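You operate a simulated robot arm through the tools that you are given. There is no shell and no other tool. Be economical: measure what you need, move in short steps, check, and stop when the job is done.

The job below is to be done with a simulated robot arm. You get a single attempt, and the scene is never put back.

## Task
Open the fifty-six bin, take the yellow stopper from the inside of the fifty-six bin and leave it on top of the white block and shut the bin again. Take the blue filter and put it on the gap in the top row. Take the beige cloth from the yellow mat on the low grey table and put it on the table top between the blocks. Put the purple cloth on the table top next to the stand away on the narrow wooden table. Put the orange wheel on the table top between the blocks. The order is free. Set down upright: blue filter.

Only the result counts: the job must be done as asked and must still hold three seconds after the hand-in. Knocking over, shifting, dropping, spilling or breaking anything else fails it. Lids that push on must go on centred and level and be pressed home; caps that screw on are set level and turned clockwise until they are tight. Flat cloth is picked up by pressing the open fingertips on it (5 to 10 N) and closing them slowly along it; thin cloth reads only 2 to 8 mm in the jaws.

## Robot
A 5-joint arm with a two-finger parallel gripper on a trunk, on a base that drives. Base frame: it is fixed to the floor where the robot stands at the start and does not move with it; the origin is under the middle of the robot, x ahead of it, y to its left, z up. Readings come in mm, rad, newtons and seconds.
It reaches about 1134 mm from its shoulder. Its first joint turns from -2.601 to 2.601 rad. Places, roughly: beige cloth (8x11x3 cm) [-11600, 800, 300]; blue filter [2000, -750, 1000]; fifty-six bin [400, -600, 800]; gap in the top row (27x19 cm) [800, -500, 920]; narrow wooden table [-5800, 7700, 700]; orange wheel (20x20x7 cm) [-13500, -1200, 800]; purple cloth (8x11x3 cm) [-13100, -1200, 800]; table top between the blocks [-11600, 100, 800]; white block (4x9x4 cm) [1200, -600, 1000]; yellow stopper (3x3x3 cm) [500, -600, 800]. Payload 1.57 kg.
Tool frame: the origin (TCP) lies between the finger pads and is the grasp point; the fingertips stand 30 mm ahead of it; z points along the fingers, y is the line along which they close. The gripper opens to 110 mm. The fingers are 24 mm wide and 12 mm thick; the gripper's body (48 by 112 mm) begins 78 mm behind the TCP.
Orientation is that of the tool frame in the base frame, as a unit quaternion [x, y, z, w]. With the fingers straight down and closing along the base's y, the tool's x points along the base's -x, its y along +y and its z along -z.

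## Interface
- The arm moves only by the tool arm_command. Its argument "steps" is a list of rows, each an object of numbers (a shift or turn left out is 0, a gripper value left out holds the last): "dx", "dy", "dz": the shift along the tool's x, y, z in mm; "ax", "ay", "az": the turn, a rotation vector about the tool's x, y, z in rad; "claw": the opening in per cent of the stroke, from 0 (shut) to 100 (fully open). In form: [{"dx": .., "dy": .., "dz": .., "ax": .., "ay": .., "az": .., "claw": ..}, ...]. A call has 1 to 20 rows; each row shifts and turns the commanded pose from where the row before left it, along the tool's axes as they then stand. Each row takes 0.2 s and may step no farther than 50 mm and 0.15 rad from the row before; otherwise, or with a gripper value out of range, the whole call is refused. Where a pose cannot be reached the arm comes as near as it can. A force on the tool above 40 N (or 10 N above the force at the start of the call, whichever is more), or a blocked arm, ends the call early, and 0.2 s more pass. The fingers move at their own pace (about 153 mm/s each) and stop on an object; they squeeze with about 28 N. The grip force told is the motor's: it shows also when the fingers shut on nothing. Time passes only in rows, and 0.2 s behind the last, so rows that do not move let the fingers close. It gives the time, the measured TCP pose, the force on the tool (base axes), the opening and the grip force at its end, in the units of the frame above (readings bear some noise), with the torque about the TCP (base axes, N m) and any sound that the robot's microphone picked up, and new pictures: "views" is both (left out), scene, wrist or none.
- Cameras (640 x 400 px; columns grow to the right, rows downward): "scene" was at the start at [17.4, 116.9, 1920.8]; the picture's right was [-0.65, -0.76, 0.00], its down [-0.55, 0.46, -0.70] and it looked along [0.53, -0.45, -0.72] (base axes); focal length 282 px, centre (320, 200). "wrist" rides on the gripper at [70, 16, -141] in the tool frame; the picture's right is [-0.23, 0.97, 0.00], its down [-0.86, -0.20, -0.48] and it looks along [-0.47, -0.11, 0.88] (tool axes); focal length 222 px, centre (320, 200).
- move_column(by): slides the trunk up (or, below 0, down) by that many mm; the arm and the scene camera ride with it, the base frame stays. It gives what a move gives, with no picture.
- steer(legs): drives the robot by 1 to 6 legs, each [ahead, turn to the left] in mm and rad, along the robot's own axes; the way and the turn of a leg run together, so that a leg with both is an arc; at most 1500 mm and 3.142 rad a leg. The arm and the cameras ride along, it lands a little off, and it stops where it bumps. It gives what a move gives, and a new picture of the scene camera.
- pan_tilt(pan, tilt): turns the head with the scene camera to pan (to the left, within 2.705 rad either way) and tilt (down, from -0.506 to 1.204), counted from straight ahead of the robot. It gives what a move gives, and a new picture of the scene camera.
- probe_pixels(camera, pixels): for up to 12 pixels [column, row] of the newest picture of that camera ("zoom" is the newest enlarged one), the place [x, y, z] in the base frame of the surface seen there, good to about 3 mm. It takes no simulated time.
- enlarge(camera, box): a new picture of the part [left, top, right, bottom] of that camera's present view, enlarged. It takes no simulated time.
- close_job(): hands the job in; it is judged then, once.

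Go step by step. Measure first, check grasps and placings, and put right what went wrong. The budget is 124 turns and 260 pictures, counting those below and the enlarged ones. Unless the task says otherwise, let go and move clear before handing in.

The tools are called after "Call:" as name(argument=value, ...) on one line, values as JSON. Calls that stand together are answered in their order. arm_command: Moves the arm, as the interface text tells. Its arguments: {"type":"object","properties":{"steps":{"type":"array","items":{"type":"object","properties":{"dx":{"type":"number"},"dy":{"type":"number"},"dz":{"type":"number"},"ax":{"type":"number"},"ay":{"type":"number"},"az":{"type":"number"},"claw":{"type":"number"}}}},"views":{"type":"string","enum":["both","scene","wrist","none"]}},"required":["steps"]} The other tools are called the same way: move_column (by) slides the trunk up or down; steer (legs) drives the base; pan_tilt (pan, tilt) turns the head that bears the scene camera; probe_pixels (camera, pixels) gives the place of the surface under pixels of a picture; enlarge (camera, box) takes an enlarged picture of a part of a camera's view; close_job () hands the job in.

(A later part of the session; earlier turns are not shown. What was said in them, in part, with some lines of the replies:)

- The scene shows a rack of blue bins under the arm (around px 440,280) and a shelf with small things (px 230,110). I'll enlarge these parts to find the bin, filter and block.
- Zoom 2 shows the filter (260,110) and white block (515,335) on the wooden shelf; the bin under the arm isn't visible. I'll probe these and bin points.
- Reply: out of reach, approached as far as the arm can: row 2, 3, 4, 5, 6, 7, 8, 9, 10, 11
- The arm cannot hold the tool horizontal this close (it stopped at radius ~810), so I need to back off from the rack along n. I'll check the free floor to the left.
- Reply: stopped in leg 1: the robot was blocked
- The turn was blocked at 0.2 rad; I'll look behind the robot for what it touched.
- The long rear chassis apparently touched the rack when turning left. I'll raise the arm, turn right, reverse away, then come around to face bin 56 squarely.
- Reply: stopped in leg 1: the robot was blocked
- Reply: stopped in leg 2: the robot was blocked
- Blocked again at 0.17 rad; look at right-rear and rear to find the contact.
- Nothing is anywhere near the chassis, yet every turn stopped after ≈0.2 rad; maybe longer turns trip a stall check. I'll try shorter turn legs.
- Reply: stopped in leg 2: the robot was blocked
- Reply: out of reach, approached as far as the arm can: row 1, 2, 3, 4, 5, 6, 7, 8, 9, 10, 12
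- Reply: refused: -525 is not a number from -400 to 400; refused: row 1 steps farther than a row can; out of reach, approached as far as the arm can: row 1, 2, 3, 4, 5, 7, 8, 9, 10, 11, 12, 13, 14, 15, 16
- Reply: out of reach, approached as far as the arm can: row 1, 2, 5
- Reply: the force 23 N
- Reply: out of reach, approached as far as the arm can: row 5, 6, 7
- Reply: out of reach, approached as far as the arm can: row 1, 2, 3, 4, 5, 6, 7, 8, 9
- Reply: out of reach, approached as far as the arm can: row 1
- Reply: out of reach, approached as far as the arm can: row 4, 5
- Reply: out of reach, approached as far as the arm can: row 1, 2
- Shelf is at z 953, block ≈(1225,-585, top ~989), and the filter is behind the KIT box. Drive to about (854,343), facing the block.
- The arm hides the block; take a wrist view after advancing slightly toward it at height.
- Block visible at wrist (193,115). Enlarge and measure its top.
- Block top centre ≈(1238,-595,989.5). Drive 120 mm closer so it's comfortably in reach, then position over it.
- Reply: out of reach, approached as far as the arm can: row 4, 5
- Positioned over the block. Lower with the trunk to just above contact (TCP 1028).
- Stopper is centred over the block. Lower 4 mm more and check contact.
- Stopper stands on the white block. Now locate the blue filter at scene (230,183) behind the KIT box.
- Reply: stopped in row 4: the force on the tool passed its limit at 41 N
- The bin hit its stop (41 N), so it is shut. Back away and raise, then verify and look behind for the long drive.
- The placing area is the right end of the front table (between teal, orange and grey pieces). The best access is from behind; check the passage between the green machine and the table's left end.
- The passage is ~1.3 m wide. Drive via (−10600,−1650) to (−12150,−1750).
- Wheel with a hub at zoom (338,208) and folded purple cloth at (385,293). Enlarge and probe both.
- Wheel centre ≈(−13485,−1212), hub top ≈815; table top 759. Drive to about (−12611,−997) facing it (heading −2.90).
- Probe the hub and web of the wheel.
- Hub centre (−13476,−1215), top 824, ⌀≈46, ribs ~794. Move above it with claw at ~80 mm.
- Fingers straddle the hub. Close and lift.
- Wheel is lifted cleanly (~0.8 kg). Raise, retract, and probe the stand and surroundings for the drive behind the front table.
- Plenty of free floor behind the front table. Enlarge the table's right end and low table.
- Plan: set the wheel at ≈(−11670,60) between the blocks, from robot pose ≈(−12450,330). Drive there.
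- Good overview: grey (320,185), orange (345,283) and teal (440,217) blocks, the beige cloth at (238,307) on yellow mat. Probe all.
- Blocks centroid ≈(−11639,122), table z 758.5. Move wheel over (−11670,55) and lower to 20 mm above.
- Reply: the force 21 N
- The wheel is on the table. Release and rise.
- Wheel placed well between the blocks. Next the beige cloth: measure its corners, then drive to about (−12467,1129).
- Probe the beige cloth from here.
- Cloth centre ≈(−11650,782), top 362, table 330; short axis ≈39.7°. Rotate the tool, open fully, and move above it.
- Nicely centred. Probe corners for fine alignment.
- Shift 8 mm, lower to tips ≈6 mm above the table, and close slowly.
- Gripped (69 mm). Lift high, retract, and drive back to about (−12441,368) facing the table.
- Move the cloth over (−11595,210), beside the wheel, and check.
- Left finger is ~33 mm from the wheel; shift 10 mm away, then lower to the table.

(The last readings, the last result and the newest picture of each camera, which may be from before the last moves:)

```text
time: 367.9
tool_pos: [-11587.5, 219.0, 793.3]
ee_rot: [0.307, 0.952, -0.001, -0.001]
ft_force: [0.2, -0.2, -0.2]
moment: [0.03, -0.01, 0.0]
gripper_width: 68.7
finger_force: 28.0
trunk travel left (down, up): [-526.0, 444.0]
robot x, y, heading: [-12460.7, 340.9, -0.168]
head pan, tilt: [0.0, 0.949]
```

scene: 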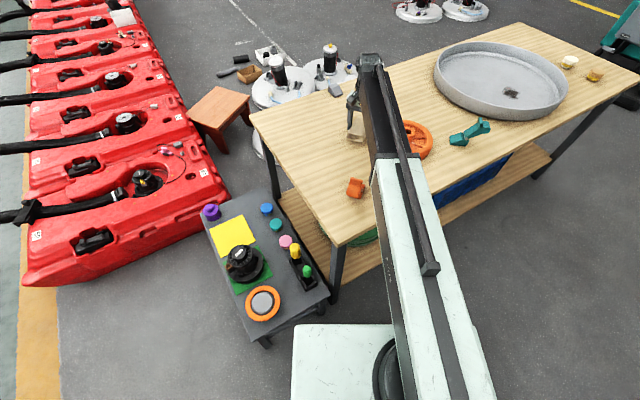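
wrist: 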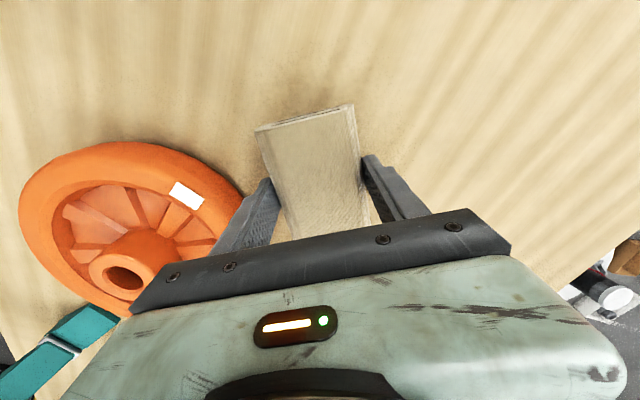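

Call:
move_column(by=-2)

Call:
arm_command(steps=[{"claw": 66}, {"claw": 72}, {"claw": 80}, {}], views="wrist")

Call:
move_column(by=240)

Call:
arm_command(steps=[{"dx": 39.6, "dy": -22}, {"dx": 39.6, "dy": -22}, {"dx": 39.6, "dy": -22}, {"dx": 39.6, "dy": -22}, {"dx": 39.6, "dy": -22}], views="both")

```text
time: 368.4
tool_pos: [-11587.4, 219.4, 790.9]
ee_rot: [0.306, 0.952, 0.0, -0.001]
ft_force: [3.5, -0.6, 6.9]
moment: [0.08, -0.06, -0.05]
gripper_width: 68.8
finger_force: 27.5
trunk travel left (down, up): [-524.0, 446.0]
robot x, y, heading: [-12458.7, 336.3, -0.167]
head pan, tilt: [0.0, 0.949]
```

```text
time: 369.4
tool_pos: [-11586.7, 220.5, 791.4]
ee_rot: [0.307, 0.952, -0.001, -0.001]
ft_force: [0.4, -0.6, 0.1]
moment: [-0.03, -0.01, 0.03]
gripper_width: 88.1
finger_force: 0.0
trunk travel left (down, up): [-524.0, 446.0]
robot x, y, heading: [-12457.4, 338.2, -0.166]
head pan, tilt: [0.0, 0.949]
```

wrist: 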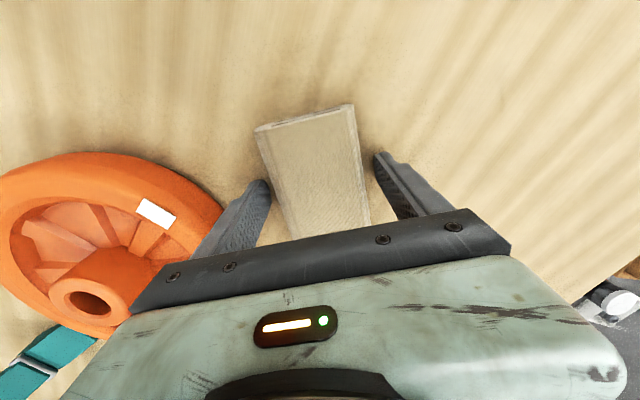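

```text
time: 371.9
tool_pos: [-11586.5, 220.1, 1031.0]
ee_rot: [0.306, 0.952, -0.001, -0.001]
ft_force: [-0.6, 0.3, 0.0]
moment: [0.0, 0.01, 0.02]
gripper_width: 87.7
finger_force: 0.0
trunk travel left (down, up): [-764.0, 206.0]
robot x, y, heading: [-12459.3, 339.9, -0.166]
head pan, tilt: [0.0, 0.949]
```

```text
time: 373.1
tool_pos: [-11811.0, 245.2, 1031.6]
ee_rot: [0.307, 0.952, 0.0, -0.001]
ft_force: [0.7, 0.5, -0.4]
moment: [-0.03, 0.02, 0.0]
gripper_width: 87.8
finger_force: 0.0
trunk travel left (down, up): [-764.0, 206.0]
robot x, y, heading: [-12458.2, 335.4, -0.166]
head pan, tilt: [0.0, 0.949]
```

scene: 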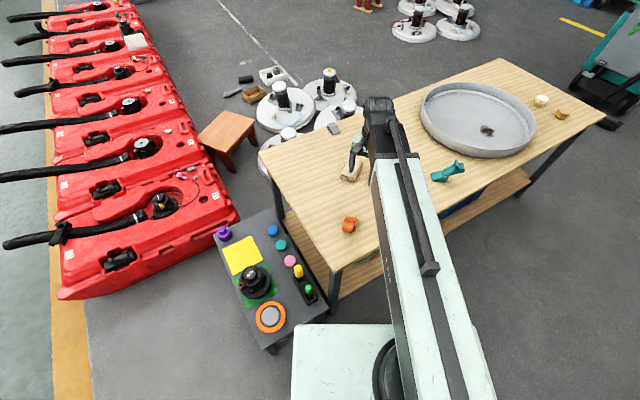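
wrist: 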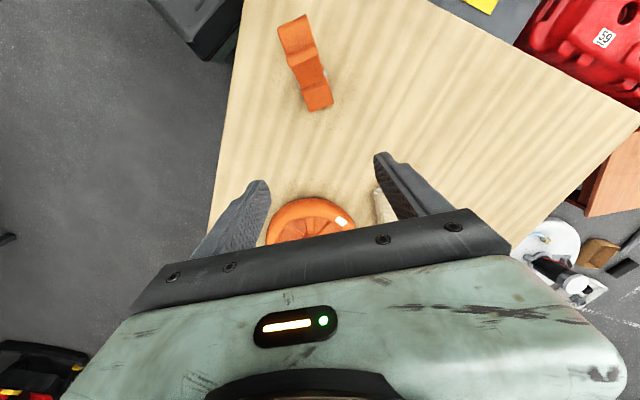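

Beige cloth is set down. Now drive to about (−12390,−1655) to pick the purple cloth from the diagonal.

Call:
steer(legs=[[0, -1.371], [1500, 0], [491, 0], [0, -2.128]])

Call:
pan_tilt(pan=0.0, tilt=0.9)

Call:
enlarge(camera="scene", box=[200, 100, 440, 250])

```text
time: 391.4
tool_pos: [-12978.7, -1316.0, 1031.5]
ee_rot: [0.888, -0.46, 0.001, 0.0]
ft_force: [0.9, 1.2, -0.3]
moment: [-0.01, -0.01, -0.02]
gripper_width: 88.2
finger_force: 0.1
trunk travel left (down, up): [-764.0, 206.0]
robot x, y, heading: [-12401.7, -1631.5, 2.629]
head pan, tilt: [0.0, 0.949]
```

scene: 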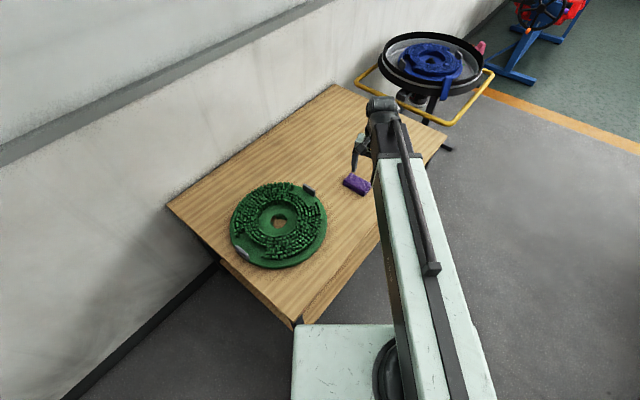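

```text
time: 392.0
tool_pos: [-12978.8, -1316.4, 1030.9]
ee_rot: [0.888, -0.46, 0.001, 0.0]
ft_force: [-0.4, -0.5, -0.1]
moment: [0.02, 0.02, -0.01]
gripper_width: 88.0
finger_force: 0.1
trunk travel left (down, up): [-764.0, 206.0]
robot x, y, heading: [-12405.0, -1634.1, 2.628]
head pan, tilt: [0.0, 0.901]
```

scene: 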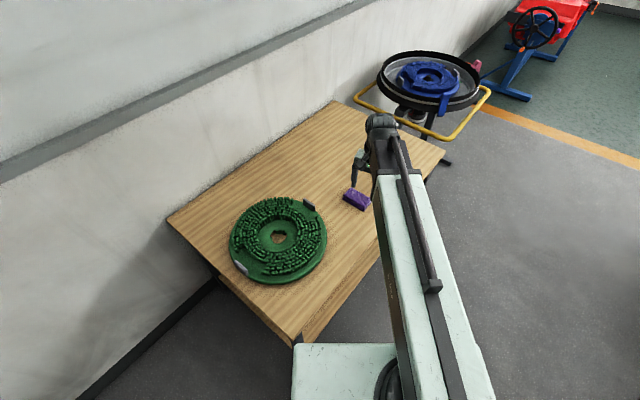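

```text
2.67 times, centred on (320, 175) of scene
```

zoom: 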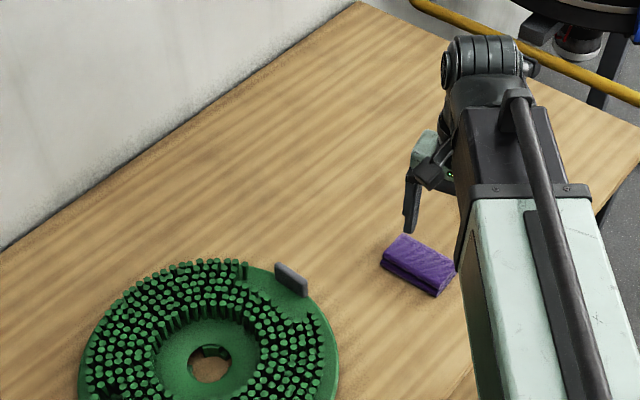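

Take a wrist view from near the cloth.

Call:
arm_command(steps=[{"claw": 100}], views="wrist")

Call:
enlarge(camera="scene", box=[320, 170, 400, 230])

Call:
probe_pixels(camera="scene", pixels=[[345, 193], [352, 190], [366, 196], [363, 208], [346, 199], [356, 197], [368, 200], [355, 204]])

```text
time: 392.4
tool_pos: [-12978.2, -1315.5, 1031.7]
ee_rot: [0.888, -0.46, 0.0, 0.0]
ft_force: [-0.5, 0.2, 0.4]
moment: [0.01, 0.0, 0.02]
gripper_width: 110.2
finger_force: 0.1
trunk travel left (down, up): [-764.0, 206.0]
robot x, y, heading: [-12401.2, -1637.6, 2.628]
head pan, tilt: [0.0, 0.901]
```

wrist: 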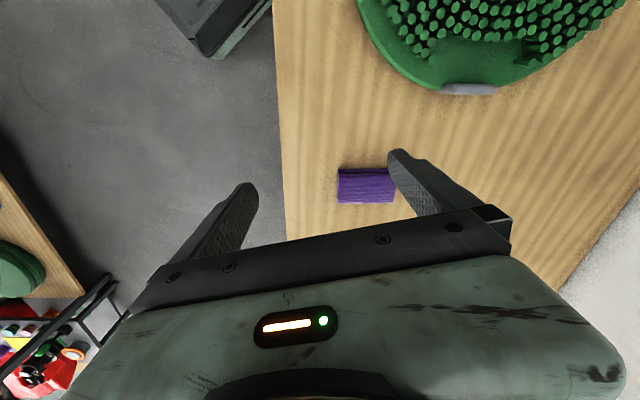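

```text
6.67 times, centred on (360, 200) of scene
```

zoom: 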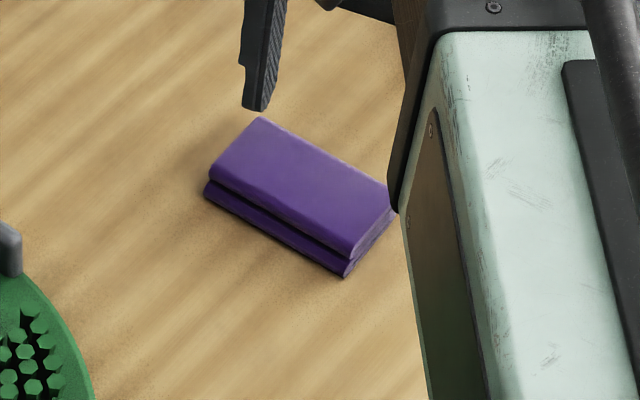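

```text
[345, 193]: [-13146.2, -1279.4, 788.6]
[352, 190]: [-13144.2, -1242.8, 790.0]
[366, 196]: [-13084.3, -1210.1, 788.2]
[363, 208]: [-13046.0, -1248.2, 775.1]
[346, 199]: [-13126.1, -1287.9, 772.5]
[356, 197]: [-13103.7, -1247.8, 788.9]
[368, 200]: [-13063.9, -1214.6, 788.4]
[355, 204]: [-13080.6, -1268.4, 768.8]
```

Call:
probe_pixels(camera="zoom", pixels=[[216, 170], [262, 124], [385, 195], [345, 248], [303, 187], [230, 190], [300, 235]])

```text
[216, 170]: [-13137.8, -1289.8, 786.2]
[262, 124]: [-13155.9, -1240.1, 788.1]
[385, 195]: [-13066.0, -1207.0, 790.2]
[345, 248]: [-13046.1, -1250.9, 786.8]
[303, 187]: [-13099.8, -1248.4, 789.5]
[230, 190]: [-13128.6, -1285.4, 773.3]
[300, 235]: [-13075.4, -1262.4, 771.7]
```

Cloth centre (−13101,−1247), top 789, long axis at ~22°. Rotate the tool to close across the short side and move over it.

Call:
arm_command(steps=[{"az": -0.145}, {"az": -0.145}, {"az": -0.145}, {"az": -0.145}, {"az": -0.145}, {"az": -0.145}, {"az": -0.145}, {"az": -0.145}, {"az": -0.145}, {"dx": -30.7, "dy": -35.6}, {"dx": -30.7, "dy": -35.6}, {"dx": -30.7, "dy": -35.6}], views="none")

Call:
move_column(by=-150)

Call:
arm_command(steps=[{}], views="wrist")

```text
time: 395.0
tool_pos: [-13097.6, -1247.7, 1031.2]
ee_rot: [0.985, 0.173, 0.001, 0.001]
ft_force: [1.0, 0.7, 0.7]
moment: [-0.01, 0.02, 0.02]
gripper_width: 110.0
finger_force: 0.1
trunk travel left (down, up): [-764.0, 206.0]
robot x, y, heading: [-12403.6, -1632.3, 2.632]
head pan, tilt: [0.0, 0.901]
```

```text
time: 396.7
tool_pos: [-13097.4, -1248.1, 880.0]
ee_rot: [0.985, 0.172, 0.001, 0.0]
ft_force: [-0.2, 0.0, 0.0]
moment: [0.01, 0.01, 0.02]
gripper_width: 109.9
finger_force: 0.1
trunk travel left (down, up): [-614.0, 356.0]
robot x, y, heading: [-12407.4, -1633.1, 2.628]
head pan, tilt: [0.0, 0.901]
```

```text
time: 397.1
tool_pos: [-13098.2, -1247.3, 880.4]
ee_rot: [0.985, 0.173, 0.001, 0.001]
ft_force: [0.2, -0.1, -0.3]
moment: [-0.01, -0.01, 0.02]
gripper_width: 109.9
finger_force: 0.0
trunk travel left (down, up): [-614.0, 356.0]
robot x, y, heading: [-12403.1, -1630.3, 2.627]
head pan, tilt: [0.0, 0.901]
```

wrist: 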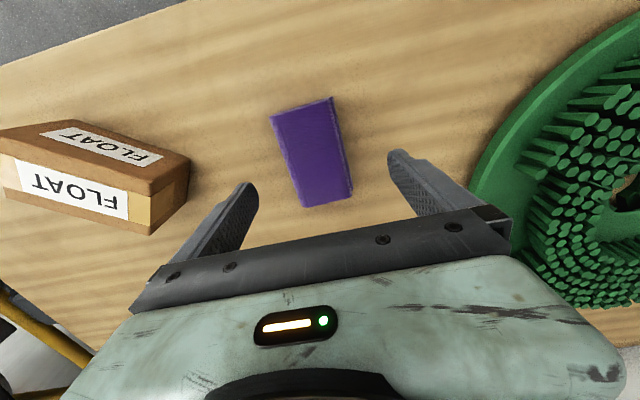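

Call:
probe_pixels(camera="wrist", pixels=[[478, 180], [520, 80], [276, 118], [330, 102], [303, 200], [347, 192], [313, 152], [165, 200]])

```text
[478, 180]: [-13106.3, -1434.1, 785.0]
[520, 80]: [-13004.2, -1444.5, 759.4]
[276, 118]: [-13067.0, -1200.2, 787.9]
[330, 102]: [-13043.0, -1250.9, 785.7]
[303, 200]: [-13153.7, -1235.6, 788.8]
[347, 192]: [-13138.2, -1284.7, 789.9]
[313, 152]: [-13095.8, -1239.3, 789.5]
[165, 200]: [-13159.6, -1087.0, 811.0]
```

Clearances are fine. Adjust 5 mm, lower to tips ≈5 mm above the table, close slowly, and lift.

Call:
arm_command(steps=[{"dy": -5}], views="none")

Call:
move_column(by=-86)

Call:
arm_command(steps=[{"claw": 70}, {"claw": 55}, {"claw": 45}, {"claw": 35}, {"claw": 25}, {"claw": 0}, {}, {}], views="none")

Call:
move_column(by=250)

Call:
arm_command(steps=[{}], views="both")

```text
time: 397.5
tool_pos: [-13097.8, -1241.7, 880.1]
ee_rot: [0.985, 0.172, 0.001, 0.001]
ft_force: [0.0, 0.1, 1.1]
moment: [-0.01, -0.03, 0.0]
gripper_width: 109.7
finger_force: 0.0
trunk travel left (down, up): [-614.0, 356.0]
robot x, y, heading: [-12403.3, -1628.4, 2.625]
head pan, tilt: [0.0, 0.901]
```

```text
time: 398.8
tool_pos: [-13098.7, -1242.0, 793.9]
ee_rot: [0.985, 0.173, 0.001, 0.001]
ft_force: [-0.3, 0.3, 0.2]
moment: [-0.03, -0.02, 0.01]
gripper_width: 110.0
finger_force: 0.1
trunk travel left (down, up): [-528.0, 442.0]
robot x, y, heading: [-12402.5, -1631.5, 2.628]
head pan, tilt: [0.0, 0.901]
```

```text
time: 400.6
tool_pos: [-13098.6, -1243.0, 795.7]
ee_rot: [0.985, 0.173, 0.0, 0.001]
ft_force: [-0.3, 0.1, 0.8]
moment: [0.01, -0.01, 0.03]
gripper_width: 69.4
finger_force: 27.7
trunk travel left (down, up): [-528.0, 442.0]
robot x, y, heading: [-12403.2, -1630.7, 2.624]
head pan, tilt: [0.0, 0.901]
```

```text
time: 403.1
tool_pos: [-13097.8, -1243.2, 1044.7]
ee_rot: [0.985, 0.172, 0.001, 0.001]
ft_force: [-0.3, 0.0, -1.3]
moment: [0.0, 0.02, 0.0]
gripper_width: 69.1
finger_force: 28.2
trunk travel left (down, up): [-778.0, 192.0]
robot x, y, heading: [-12400.9, -1629.6, 2.633]
head pan, tilt: [0.0, 0.901]
```

```text
time: 403.5
tool_pos: [-13098.7, -1241.9, 1045.6]
ee_rot: [0.985, 0.174, 0.002, 0.002]
ft_force: [0.0, -0.9, -0.9]
moment: [0.0, 0.01, -0.01]
gripper_width: 68.9
finger_force: 27.8
trunk travel left (down, up): [-778.0, 192.0]
robot x, y, heading: [-12406.9, -1634.4, 2.632]
head pan, tilt: [0.0, 0.901]
```

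scene: 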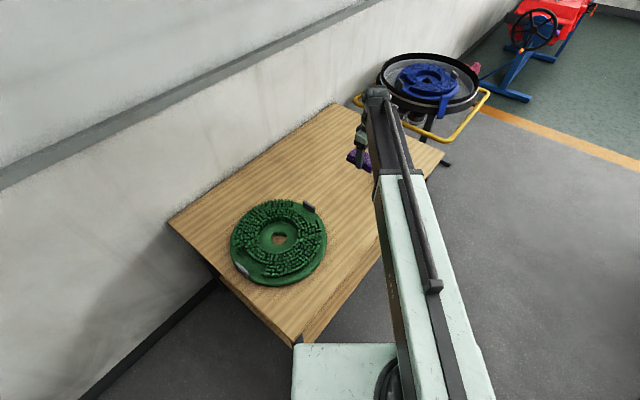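
wrist: 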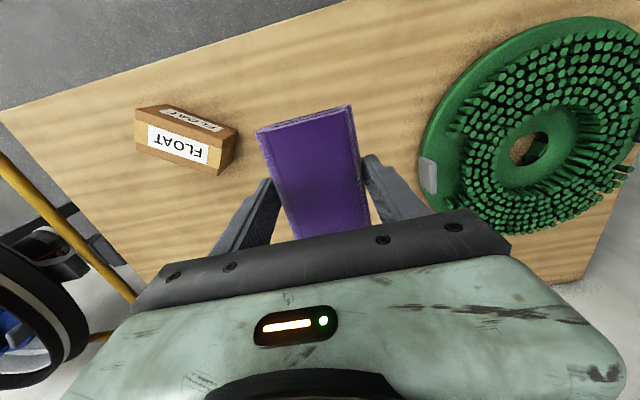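

Purple cloth held. Retract, drive up behind the front table along x≈−12430, and look toward the narrow wooden table.

Call:
arm_command(steps=[{"dx": 32, "dy": 37}, {"dx": 32, "dy": 37}, {"dx": 32, "dy": 37}], views="none")

Call:
steer(legs=[[0, -1.048], [1500, 0], [1100, 0]])

Call:
pan_tilt(pan=-0.7, tilt=0.25)

Call:
enlarge(camera="scene", box=[160, 60, 480, 260])

```text
time: 404.3
tool_pos: [-12969.5, -1318.3, 1044.9]
ee_rot: [0.985, 0.173, 0.001, 0.0]
ft_force: [0.7, 0.3, 0.0]
moment: [0.01, 0.0, 0.03]
gripper_width: 68.7
finger_force: 28.2
trunk travel left (down, up): [-778.0, 192.0]
robot x, y, heading: [-12403.1, -1633.8, 2.631]
head pan, tilt: [0.0, 0.901]
```

```text
time: 418.1
tool_pos: [-12374.2, 1229.8, 1045.6]
ee_rot: [0.932, -0.362, -0.016, 0.005]
ft_force: [2.0, -1.0, -0.7]
moment: [0.1, 0.22, 0.03]
gripper_width: 68.7
finger_force: 27.8
trunk travel left (down, up): [-778.0, 192.0]
robot x, y, heading: [-12434.8, 584.2, 1.425]
head pan, tilt: [0.0, 0.901]
stopped in leg 3: the robot was blocked; the commanded pose is now the measured one
```

scene: 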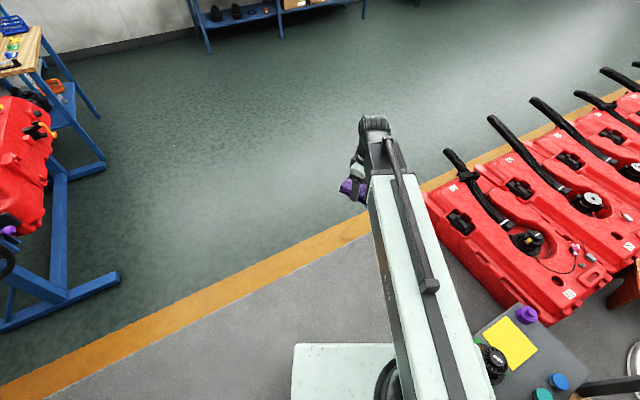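

```text
time: 419.1
tool_pos: [-12381.6, 1231.7, 1046.2]
ee_rot: [0.933, -0.36, -0.012, 0.005]
ft_force: [-0.5, 0.0, -0.7]
moment: [0.0, 0.01, 0.03]
gripper_width: 69.0
finger_force: 28.4
trunk travel left (down, up): [-778.0, 192.0]
robot x, y, heading: [-12440.3, 587.6, 1.425]
head pan, tilt: [-0.7, 0.25]
```

scene: 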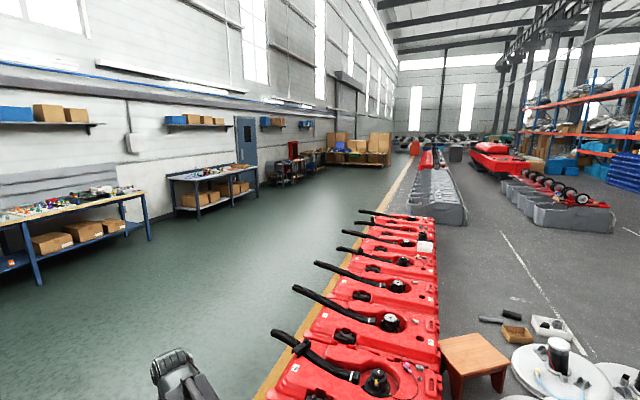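

```text
2.00 times, centred on (320, 160) of scene
```

zoom: 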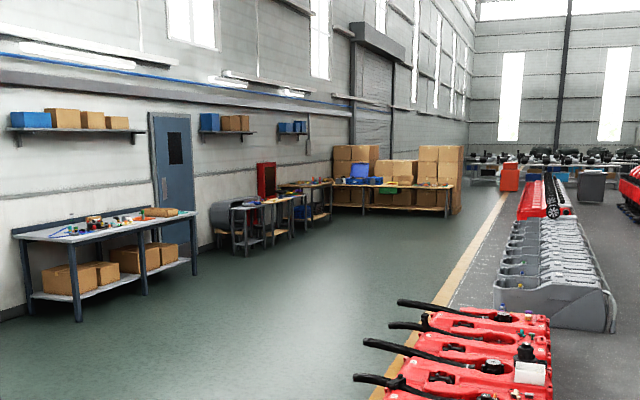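

The robot was blocked, and its heading was skewed. It may have touched the low grey table. Check whether anything moved.

Call:
pan_tilt(pan=-1.2, tilt=0.9)

Call:
enlarge(camera="scene", box=[200, 180, 440, 380])

```text
time: 420.2
tool_pos: [-12382.0, 1230.2, 1045.2]
ee_rot: [0.933, -0.361, -0.012, 0.005]
ft_force: [-0.2, -0.4, -0.5]
moment: [0.01, -0.01, -0.03]
gripper_width: 69.2
finger_force: 27.6
trunk travel left (down, up): [-778.0, 192.0]
robot x, y, heading: [-12439.0, 582.5, 1.43]
head pan, tilt: [-1.201, 0.901]
```

scene: 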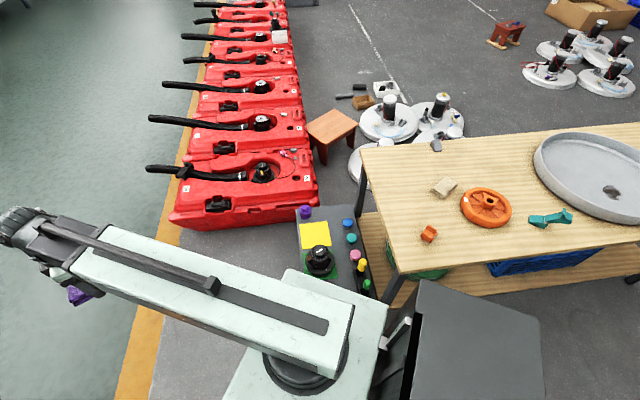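

```text
2.00 times, centred on (320, 280) of scene
```

zoom: 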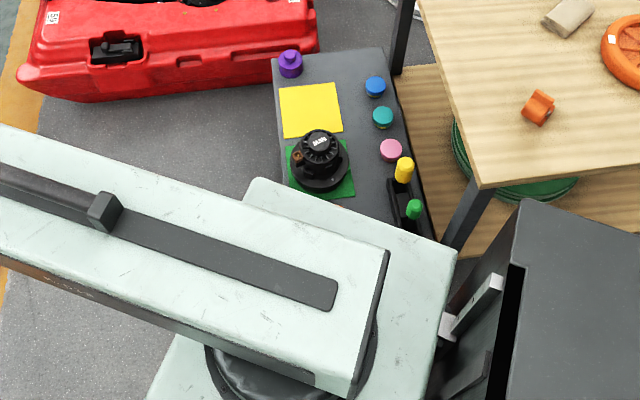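

Call:
probe_pixels(camera="zoom", pixels=[[290, 58], [375, 84], [382, 115], [391, 147], [540, 100], [487, 182], [320, 140], [275, 60], [345, 85], [570, 15], [415, 208], [515, 215]])

Call:
probe_pixels(camera="scene", pixels=[[486, 205], [363, 148], [436, 146], [559, 214], [445, 187], [415, 285], [540, 315]])

```text
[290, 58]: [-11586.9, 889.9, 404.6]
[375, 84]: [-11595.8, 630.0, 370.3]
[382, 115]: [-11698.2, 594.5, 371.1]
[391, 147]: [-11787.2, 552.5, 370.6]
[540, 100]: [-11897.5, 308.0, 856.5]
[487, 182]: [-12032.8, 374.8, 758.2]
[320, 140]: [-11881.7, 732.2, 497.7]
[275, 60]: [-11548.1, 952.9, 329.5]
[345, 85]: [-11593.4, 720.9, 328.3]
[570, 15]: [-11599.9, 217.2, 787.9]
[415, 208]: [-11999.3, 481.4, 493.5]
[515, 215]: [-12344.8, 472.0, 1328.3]
```

```text
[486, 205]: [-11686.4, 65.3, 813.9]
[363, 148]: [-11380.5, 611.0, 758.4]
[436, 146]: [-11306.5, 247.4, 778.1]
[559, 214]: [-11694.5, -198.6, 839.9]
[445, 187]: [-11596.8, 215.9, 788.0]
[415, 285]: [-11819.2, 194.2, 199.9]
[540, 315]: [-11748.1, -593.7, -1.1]
```

Furniture and items appear unmoved (differences are within click offsets). Back up 150 mm, veer left around the low table.

Call:
steer(legs=[[-150, 0], [0, 0.41], [900, 0]])

Call:
pan_tilt(pan=-1.3, tilt=0.2)

Call:
enlarge(camera="scene", box=[200, 60, 440, 220])

Call:
probe_pixels(camera="zoom", pixels=[[400, 200], [350, 200], [300, 200], [450, 200], [400, 180], [350, 180], [300, 220], [250, 220], [500, 200], [400, 250]])

```text
time: 427.0
tool_pos: [-12901.7, 1911.7, 1046.0]
ee_rot: [0.987, -0.162, -0.012, 0.009]
ft_force: [-0.5, -0.2, 0.1]
moment: [0.0, 0.02, 0.0]
gripper_width: 68.8
finger_force: 27.8
trunk travel left (down, up): [-778.0, 192.0]
robot x, y, heading: [-12695.7, 1296.2, 1.834]
head pan, tilt: [-1.201, 0.901]
```

scene: 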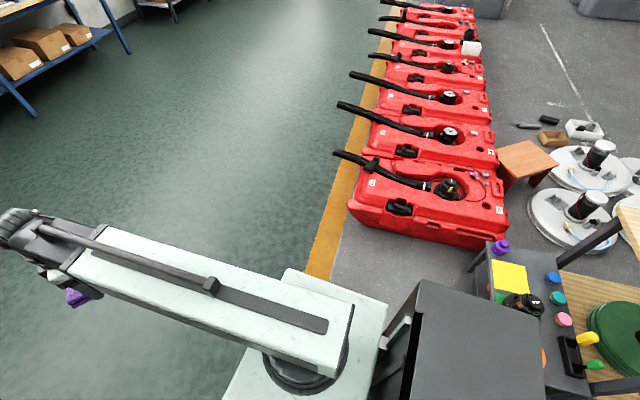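

```text
time: 428.1
tool_pos: [-12901.4, 1910.8, 1045.4]
ee_rot: [0.987, -0.161, -0.01, 0.007]
ft_force: [-0.3, 1.1, -0.3]
moment: [-0.01, -0.01, -0.01]
gripper_width: 68.9
finger_force: 27.5
trunk travel left (down, up): [-778.0, 192.0]
robot x, y, heading: [-12694.1, 1297.2, 1.833]
head pan, tilt: [-1.3, 0.201]
```

scene: 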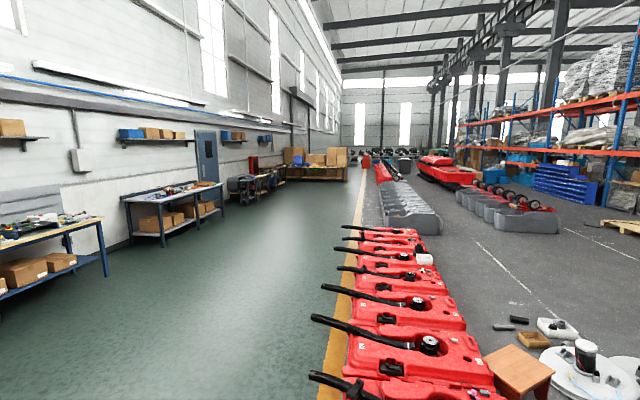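

```text
2.50 times, centred on (320, 140) of scene
```

zoom: 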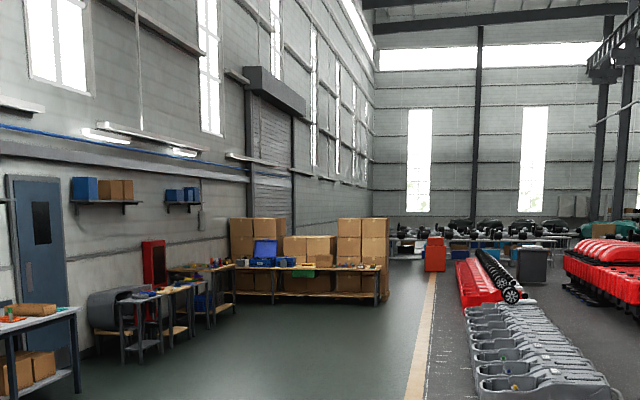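

```text
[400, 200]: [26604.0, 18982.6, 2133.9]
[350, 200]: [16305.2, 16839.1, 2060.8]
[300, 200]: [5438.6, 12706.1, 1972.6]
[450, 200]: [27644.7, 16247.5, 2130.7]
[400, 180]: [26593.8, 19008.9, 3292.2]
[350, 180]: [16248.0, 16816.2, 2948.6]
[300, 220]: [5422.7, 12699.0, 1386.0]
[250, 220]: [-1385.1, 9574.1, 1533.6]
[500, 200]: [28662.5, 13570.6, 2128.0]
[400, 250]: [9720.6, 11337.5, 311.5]
```

Probe the small tables along the wall (zoom 130–215, 270–330) and the floor strip.

Call:
probe_pixels(camera="zoom", pixels=[[140, 297], [175, 288], [205, 268], [165, 320], [215, 325], [145, 362], [75, 310], [75, 390], [260, 265], [425, 340], [300, 340], [250, 380]])

Call:
enlarge(camera="scene", box=[220, 145, 310, 205])

```text
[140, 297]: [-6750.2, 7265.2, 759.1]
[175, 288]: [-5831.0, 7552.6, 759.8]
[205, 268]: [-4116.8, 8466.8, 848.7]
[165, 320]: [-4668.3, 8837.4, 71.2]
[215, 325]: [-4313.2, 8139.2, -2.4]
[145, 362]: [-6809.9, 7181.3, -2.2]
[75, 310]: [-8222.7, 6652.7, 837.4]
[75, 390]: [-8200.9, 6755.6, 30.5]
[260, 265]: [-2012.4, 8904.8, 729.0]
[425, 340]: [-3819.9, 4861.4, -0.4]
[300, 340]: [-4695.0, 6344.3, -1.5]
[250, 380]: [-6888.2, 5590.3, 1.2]
```

```text
6.67 times, centred on (265, 175) of scene
```

zoom: 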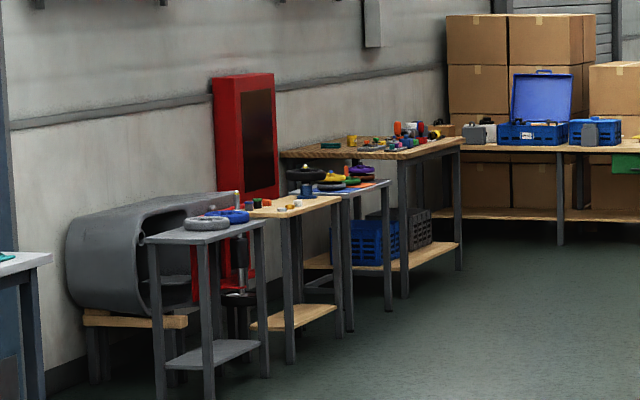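

The narrow wooden table is around (−5830,7600, top ~759). Drive along the green strip toward it.

Call:
steer(legs=[[0, -1.17], [1500, 0], [1500, 0], [1500, 0], [1500, 0], [1500, 0]])

Call:
pan_tilt(pan=0.6, tilt=0.4)

Call:
enlarge(camera="scene", box=[200, 100, 440, 250])

```text
time: 435.2
tool_pos: [-11638.8, 2210.7, 1043.7]
ee_rot: [0.735, -0.678, -0.014, 0.001]
ft_force: [-0.8, -0.6, 0.0]
moment: [0.0, -0.01, -0.01]
gripper_width: 68.7
finger_force: 27.5
trunk travel left (down, up): [-778.0, 192.0]
robot x, y, heading: [-12118.2, 1778.5, 0.663]
head pan, tilt: [-1.3, 0.201]
stopped in leg 2: the robot was blocked; the commanded pose is now the measured one
```

scene: 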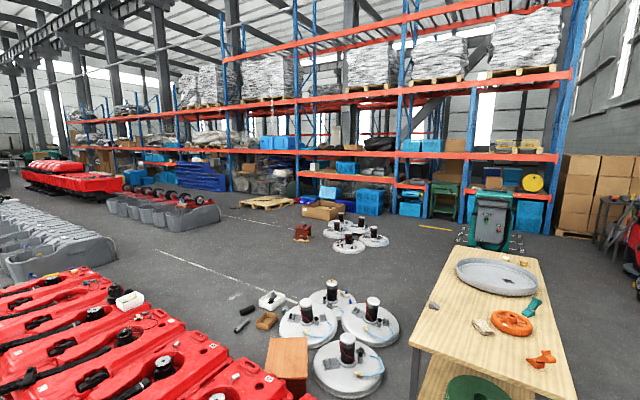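

```text
time: 437.1
tool_pos: [-11639.0, 2209.9, 1044.6]
ee_rot: [0.735, -0.677, -0.013, 0.001]
ft_force: [-0.7, -0.2, -0.1]
moment: [-0.03, -0.02, -0.05]
gripper_width: 69.0
finger_force: 28.5
trunk travel left (down, up): [-778.0, 192.0]
robot x, y, heading: [-12117.8, 1779.3, 0.664]
head pan, tilt: [0.6, 0.4]
```

scene: 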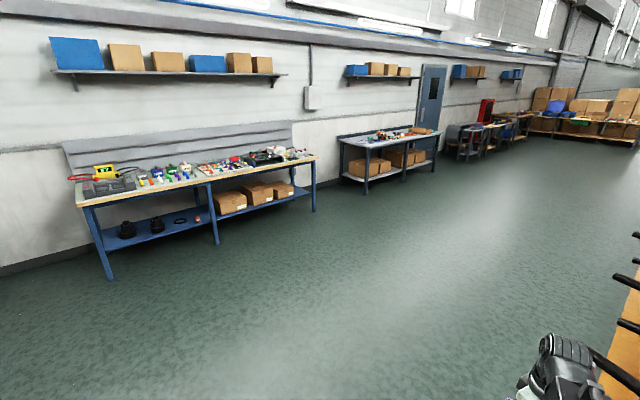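

```text
2.67 times, centred on (320, 175) of scene
```

zoom: 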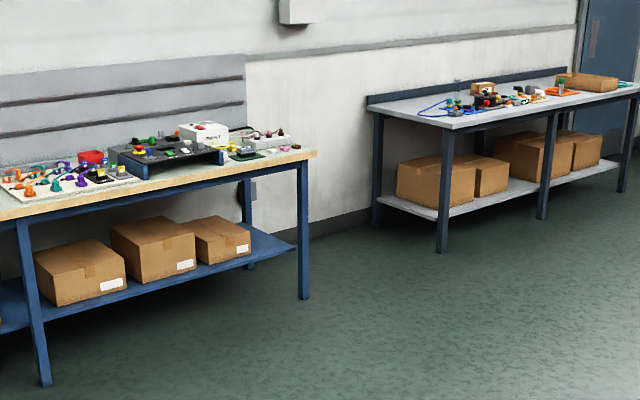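

Blocked again near the first red unit's hose. Look at the right-front to find the contact.

Call:
pan_tilt(pan=-0.5, tilt=0.95)

Call:
probe_pixels(camera="scene", pixels=[[320, 200], [320, 250], [320, 150], [250, 200], [400, 200], [200, 150], [450, 250], [400, 150], [250, 130], [150, 120]])

```text
time: 438.4
tool_pos: [-11638.8, 2211.2, 1045.0]
ee_rot: [0.736, -0.677, -0.012, 0.002]
ft_force: [-0.2, -0.7, -0.5]
moment: [0.03, -0.03, 0.01]
gripper_width: 68.6
finger_force: 27.6
trunk travel left (down, up): [-778.0, 192.0]
robot x, y, heading: [-12116.1, 1776.9, 0.661]
head pan, tilt: [-0.499, 0.949]
```

scene: 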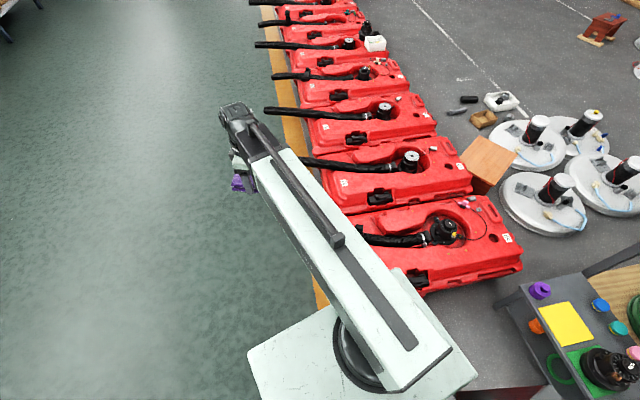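

```text
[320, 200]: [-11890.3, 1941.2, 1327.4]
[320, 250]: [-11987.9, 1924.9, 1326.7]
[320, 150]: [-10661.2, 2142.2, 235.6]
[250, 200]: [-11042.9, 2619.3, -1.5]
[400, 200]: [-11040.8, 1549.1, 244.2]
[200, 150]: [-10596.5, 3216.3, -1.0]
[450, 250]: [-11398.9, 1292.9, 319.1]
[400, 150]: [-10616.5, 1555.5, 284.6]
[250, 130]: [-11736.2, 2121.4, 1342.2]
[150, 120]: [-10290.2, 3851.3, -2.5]
```

The front corner seems to have met the first red unit. Reverse 300 mm and swing wide: via (−11600,3000).

Call:
steer(legs=[[-300, 0], [0, 0.417], [1500, 0], [95, 0], [0, -0.545], [1500, 0]])

Call:
pan_tilt(pan=-2.2, tilt=0.5)

Call:
enlarge(camera="scene", box=[200, 100, 440, 250])

```text
time: 458.0
tool_pos: [-9755.9, 4106.3, 1044.8]
ee_rot: [-0.691, 0.723, 0.013, 0.0]
ft_force: [0.5, 0.8, -0.2]
moment: [0.02, 0.04, -0.01]
gripper_width: 68.8
finger_force: 28.6
trunk travel left (down, up): [-778.0, 192.0]
robot x, y, heading: [-10289.7, 3737.1, 0.528]
head pan, tilt: [-0.499, 0.949]
```

scene: 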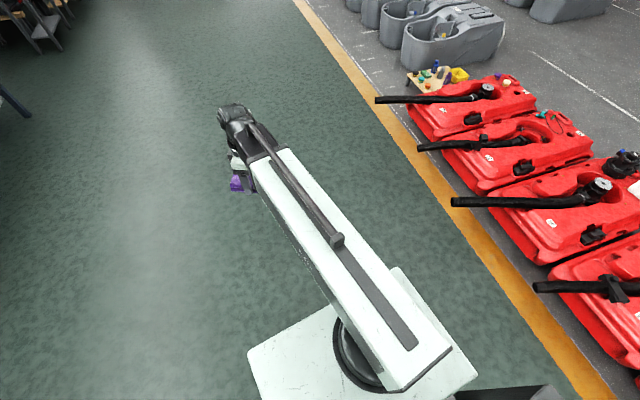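

```text
time: 459.7
tool_pos: [-9756.8, 4107.4, 1044.7]
ee_rot: [-0.691, 0.723, 0.012, 0.0]
ft_force: [-0.3, -0.9, -0.3]
moment: [0.0, 0.02, -0.03]
gripper_width: 68.8
finger_force: 27.7
trunk travel left (down, up): [-778.0, 192.0]
robot x, y, heading: [-10286.7, 3737.6, 0.528]
head pan, tilt: [-2.201, 0.499]
```

scene: 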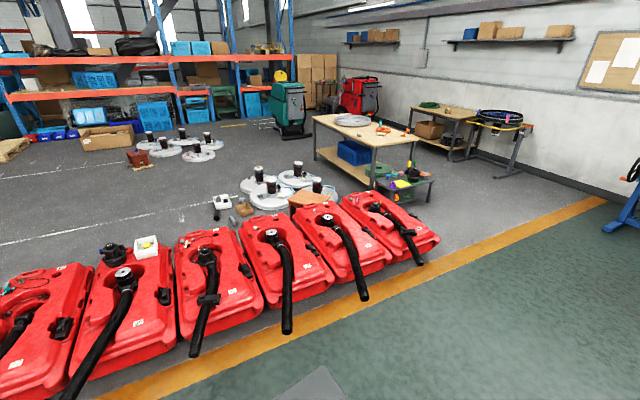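

```text
2.67 times, centred on (320, 175) of scene
```

zoom: 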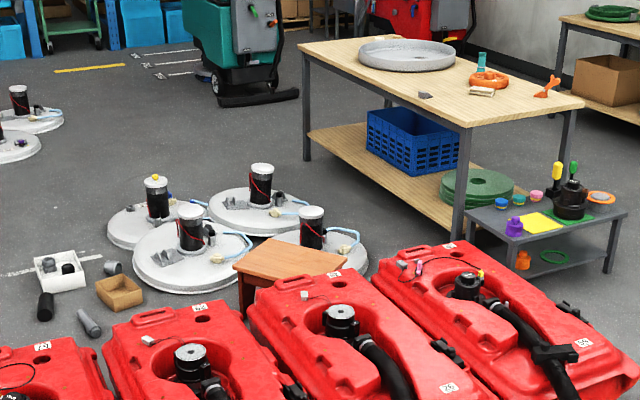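

All units stand in line. Continue to about (−5600,6300) and turn to face the wooden table.

Call:
steer(legs=[[0, -0.028], [1500, 0], [1500, 0], [1500, 0], [841, 0], [0, 1.386]])

Call:
pan_tilt(pan=0.0, tilt=0.6)

Call:
enlarge(camera="scene", box=[160, 80, 480, 280])

```text
time: 489.1
tool_pos: [-5984.2, 7137.7, 1044.1]
ee_rot: [0.993, -0.116, -0.01, 0.008]
ft_force: [0.4, 1.1, -0.8]
moment: [-0.03, 0.03, 0.01]
gripper_width: 68.8
finger_force: 28.7
trunk travel left (down, up): [-778.0, 192.0]
robot x, y, heading: [-5708.0, 6548.5, 1.902]
head pan, tilt: [-2.201, 0.499]
```

scene: 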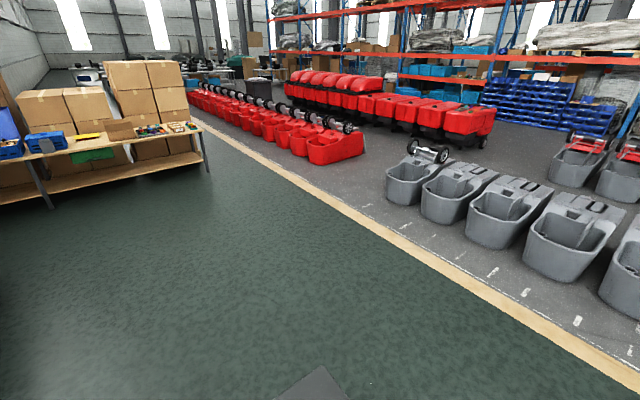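

```text
time: 491.1
tool_pos: [-5984.1, 7137.0, 1045.6]
ee_rot: [0.993, -0.117, -0.01, 0.009]
ft_force: [-0.1, 0.2, -0.5]
moment: [0.03, 0.02, 0.01]
gripper_width: 69.1
finger_force: 27.8
trunk travel left (down, up): [-778.0, 192.0]
robot x, y, heading: [-5708.3, 6547.2, 1.9]
head pan, tilt: [0.0, 0.6]
```

scene: 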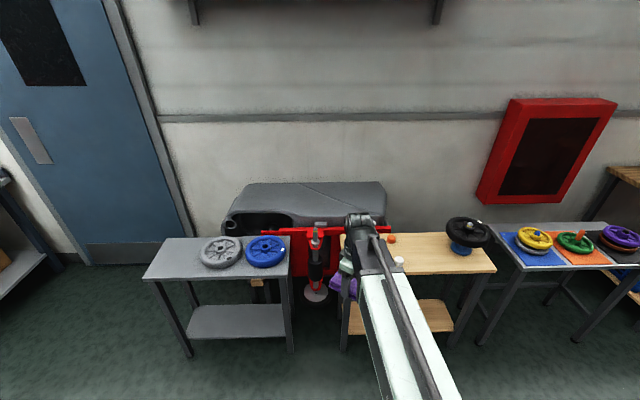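

```text
2.00 times, centred on (320, 180) of scene
```

zoom: 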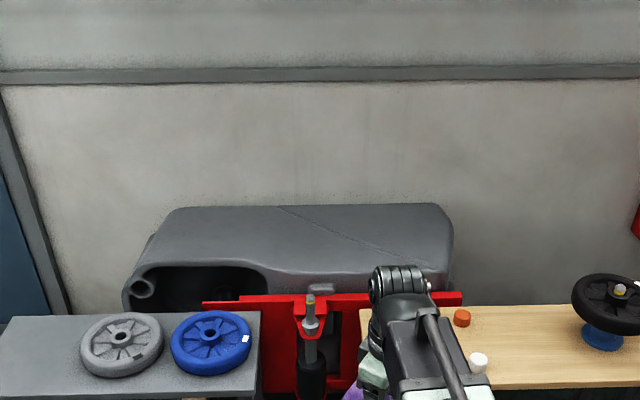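

Facing the wooden table; free space at px ~(430,255). Probe it.

Call:
probe_pixels(camera="scene", pixels=[[430, 255], [420, 245], [440, 262], [399, 261], [391, 239], [462, 250], [468, 225], [495, 270], [480, 238], [410, 272], [430, 238], [340, 270]])

```text
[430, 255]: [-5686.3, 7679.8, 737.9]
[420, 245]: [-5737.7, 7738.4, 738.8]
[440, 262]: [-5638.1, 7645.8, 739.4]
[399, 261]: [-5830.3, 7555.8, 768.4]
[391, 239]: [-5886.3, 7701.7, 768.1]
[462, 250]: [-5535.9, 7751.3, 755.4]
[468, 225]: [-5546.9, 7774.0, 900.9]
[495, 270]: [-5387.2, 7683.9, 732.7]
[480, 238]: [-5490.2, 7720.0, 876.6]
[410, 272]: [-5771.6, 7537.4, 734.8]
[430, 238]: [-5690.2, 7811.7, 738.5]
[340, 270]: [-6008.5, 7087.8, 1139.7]
```

Table z 738.5. I'll set the cloth at (−5735,7675), clear of pucks and the black wheel. Rotate the tool, swing the arm to the centre, and advance 270 mm.

Call:
arm_command(steps=[{"az": 0.1457}, {"az": 0.1457}, {"az": 0.1457}, {"az": 0.1457}, {"az": 0.1457}, {"az": 0.1457}, {"az": 0.1457}, {"dx": 1.9, "dy": -40.2}, {"dx": 1.9, "dy": -40.2}, {"dx": 1.9, "dy": -40.2}, {"dx": 1.9, "dy": -40.2}, {"dx": 1.9, "dy": -40.2}], views="none")

Call:
steer(legs=[[270, 0]])

```text
time: 493.7
tool_pos: [-5789.3, 7190.9, 1044.8]
ee_rot: [0.809, -0.587, -0.005, 0.011]
ft_force: [0.1, -0.5, -0.1]
moment: [-0.01, -0.03, 0.03]
gripper_width: 68.9
finger_force: 27.8
out of reach, approached as far as the arm can: row 11
trunk travel left (down, up): [-778.0, 192.0]
robot x, y, heading: [-5708.0, 6549.0, 1.904]
head pan, tilt: [0.0, 0.6]
```

```text
time: 495.6
tool_pos: [-5877.9, 7446.0, 1044.0]
ee_rot: [0.81, -0.586, -0.004, 0.012]
ft_force: [-0.1, 0.5, -0.6]
moment: [0.05, 0.02, -0.02]
gripper_width: 68.9
finger_force: 27.7
trunk travel left (down, up): [-778.0, 192.0]
robot x, y, heading: [-5797.1, 6803.3, 1.899]
head pan, tilt: [0.0, 0.6]
```

scene: 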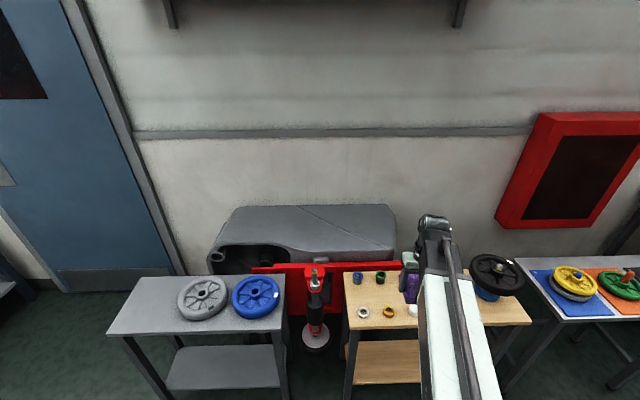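

Move above the target and lower to 50 mm above for a check.

Call:
arm_command(steps=[{"dx": -28.8, "dy": -34.6}, {"dx": -28.8, "dy": -34.6}, {"dx": -28.8, "dy": -34.6}, {"dx": -28.8, "dy": -34.6}, {"dx": -28.8, "dy": -34.6}, {"dx": -28.8, "dy": -34.6}], views="both")

Call:
probe_pixels(camera="wrist", pixels=[[240, 130], [420, 130], [250, 60], [400, 60], [320, 60], [500, 150], [150, 130]])

```text
time: 497.0
tool_pos: [-5735.1, 7674.3, 1043.9]
ee_rot: [0.81, -0.587, -0.005, 0.012]
ft_force: [-0.2, -0.1, 0.0]
moment: [0.03, 0.01, 0.01]
gripper_width: 68.9
finger_force: 27.4
out of reach, approached as far as the arm can: row 4
trunk travel left (down, up): [-778.0, 192.0]
robot x, y, heading: [-5797.0, 6799.6, 1.904]
head pan, tilt: [0.0, 0.6]
```

scene: 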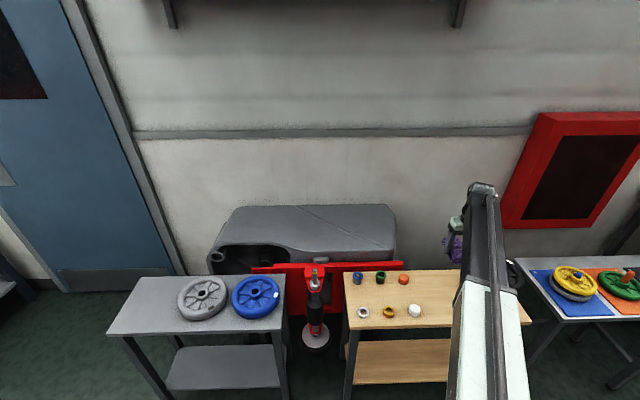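
wrist: 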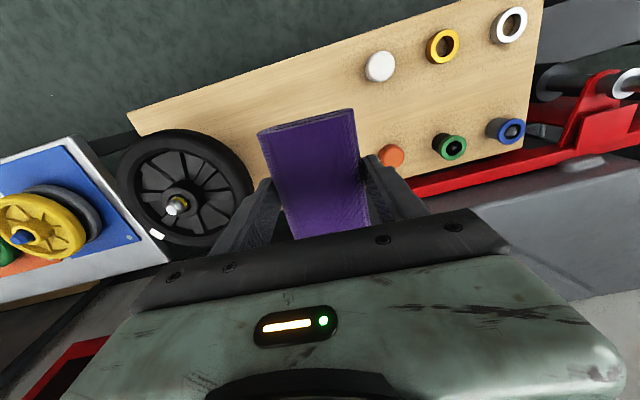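

```text
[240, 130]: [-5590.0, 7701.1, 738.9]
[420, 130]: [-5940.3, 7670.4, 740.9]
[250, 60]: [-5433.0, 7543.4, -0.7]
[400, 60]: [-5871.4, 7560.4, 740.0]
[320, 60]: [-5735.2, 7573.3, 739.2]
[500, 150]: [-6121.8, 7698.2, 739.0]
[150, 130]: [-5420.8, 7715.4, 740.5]
```

Call:
probe_pixels(camera="wrist", pixels=[[178, 205], [245, 185], [122, 180], [185, 135], [190, 243], [240, 160], [390, 155]])

```text
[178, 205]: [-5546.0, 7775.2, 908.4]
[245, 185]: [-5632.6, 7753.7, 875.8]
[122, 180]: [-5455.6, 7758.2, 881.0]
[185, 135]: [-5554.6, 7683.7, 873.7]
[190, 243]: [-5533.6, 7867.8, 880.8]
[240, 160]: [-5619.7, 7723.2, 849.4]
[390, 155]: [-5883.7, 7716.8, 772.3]
```

Clearances are ~68 mm. Lower to the table.

Call:
move_column(by=-250)

Call:
move_column(by=-16)

Call:
move_column(by=-3)

```text
time: 499.6
tool_pos: [-5734.9, 7674.4, 795.9]
ee_rot: [0.81, -0.586, -0.004, 0.012]
ft_force: [0.6, -0.3, -1.2]
moment: [-0.02, 0.02, 0.02]
gripper_width: 68.9
finger_force: 27.8
trunk travel left (down, up): [-528.0, 442.0]
robot x, y, heading: [-5798.3, 6803.4, 1.9]
head pan, tilt: [0.0, 0.6]
```

```text
time: 500.2
tool_pos: [-5735.9, 7674.5, 779.7]
ee_rot: [0.81, -0.587, -0.005, 0.012]
ft_force: [0.3, 0.0, -0.2]
moment: [0.0, -0.01, -0.01]
gripper_width: 69.2
finger_force: 27.4
trunk travel left (down, up): [-512.0, 458.0]
robot x, y, heading: [-5796.5, 6804.4, 1.903]
head pan, tilt: [0.0, 0.6]
```

```text
time: 500.8
tool_pos: [-5735.5, 7673.4, 776.2]
ee_rot: [0.81, -0.586, -0.005, 0.012]
ft_force: [-0.2, -0.2, 2.1]
moment: [0.18, -0.04, 0.01]
gripper_width: 69.1
finger_force: 28.0
trunk travel left (down, up): [-509.0, 461.0]
robot x, y, heading: [-5798.1, 6807.1, 1.904]
head pan, tilt: [0.0, 0.6]
```

Contact begins (2 N). Lower 2 mm more, release, and lift clear.

Call:
move_column(by=-2)

Call:
arm_command(steps=[{"claw": 66}, {"claw": 72}, {"claw": 82}, {}], views="none")

Call:
move_column(by=250)

Call:
arm_command(steps=[{"dx": 40}, {"dx": 40}, {"dx": 40}, {"dx": 40}], views="both")

```text
time: 501.3
tool_pos: [-5735.1, 7674.3, 774.6]
ee_rot: [0.81, -0.586, -0.005, 0.011]
ft_force: [0.1, 5.1, 17.0]
moment: [0.72, -0.43, 0.09]
gripper_width: 68.8
finger_force: 28.1
trunk travel left (down, up): [-507.0, 463.0]
robot x, y, heading: [-5798.1, 6806.1, 1.909]
head pan, tilt: [0.0, 0.6]
```

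```text
time: 502.3
tool_pos: [-5736.2, 7674.0, 773.9]
ee_rot: [0.81, -0.586, -0.005, 0.011]
ft_force: [-0.1, 1.1, -0.3]
moment: [0.03, 0.01, 0.01]
gripper_width: 90.0
finger_force: 0.1
trunk travel left (down, up): [-507.0, 463.0]
robot x, y, heading: [-5796.1, 6806.5, 1.908]
head pan, tilt: [0.0, 0.6]
```

```text
time: 504.9
tool_pos: [-5735.9, 7674.7, 1024.0]
ee_rot: [0.81, -0.587, -0.005, 0.012]
ft_force: [-0.2, -0.2, 0.4]
moment: [-0.03, 0.0, 0.02]
gripper_width: 90.2
finger_force: 0.1
trunk travel left (down, up): [-757.0, 213.0]
robot x, y, heading: [-5795.7, 6806.0, 1.902]
head pan, tilt: [0.0, 0.6]
```

```text
time: 505.9
tool_pos: [-5684.1, 7521.5, 1023.6]
ee_rot: [0.81, -0.587, -0.004, 0.012]
ft_force: [-0.1, -0.1, -0.1]
moment: [-0.01, 0.03, 0.0]
gripper_width: 90.2
finger_force: 0.0
trunk travel left (down, up): [-757.0, 213.0]
robot x, y, heading: [-5796.0, 6804.4, 1.904]
head pan, tilt: [0.0, 0.6]
```

scene: 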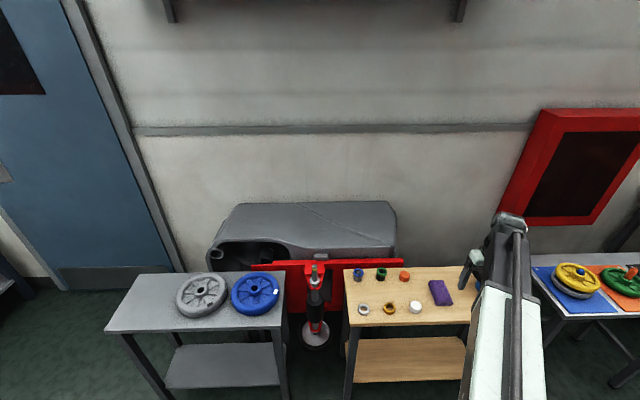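
wrist: 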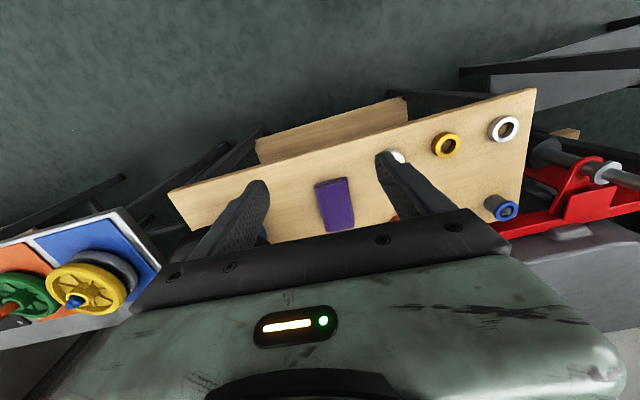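

The purple cloth lies on the wooden table at (439,292), and the hand is empty and clear; all five parts of the job are done, so I hand it in.

Call:
close_job()

```text
The job is handed in.
```

I've handed the job in with all five parts done. I checked each placement in the pictures as I went, but the judge's result isn't shown to me.

- **Yellow stopper:** it stands on top of the white block, and the fifty-six bin is pushed back in flush with its neighbours.
- **Blue filter:** it stands upright in the gap in the top row.
- **Orange wheel and beige cloth:** both lie side by side on the table top, between the teal, orange and grey blocks.
- **Purple cloth:** it lies on the narrow wooden table, clear of the items already there.

The base was blocked twice on the way to the wooden table, once beside the low grey table and once by the first red unit. I measured the items around the low table afterwards and none seemed to have moved. I checked the red units only by eye, and they still looked in line.
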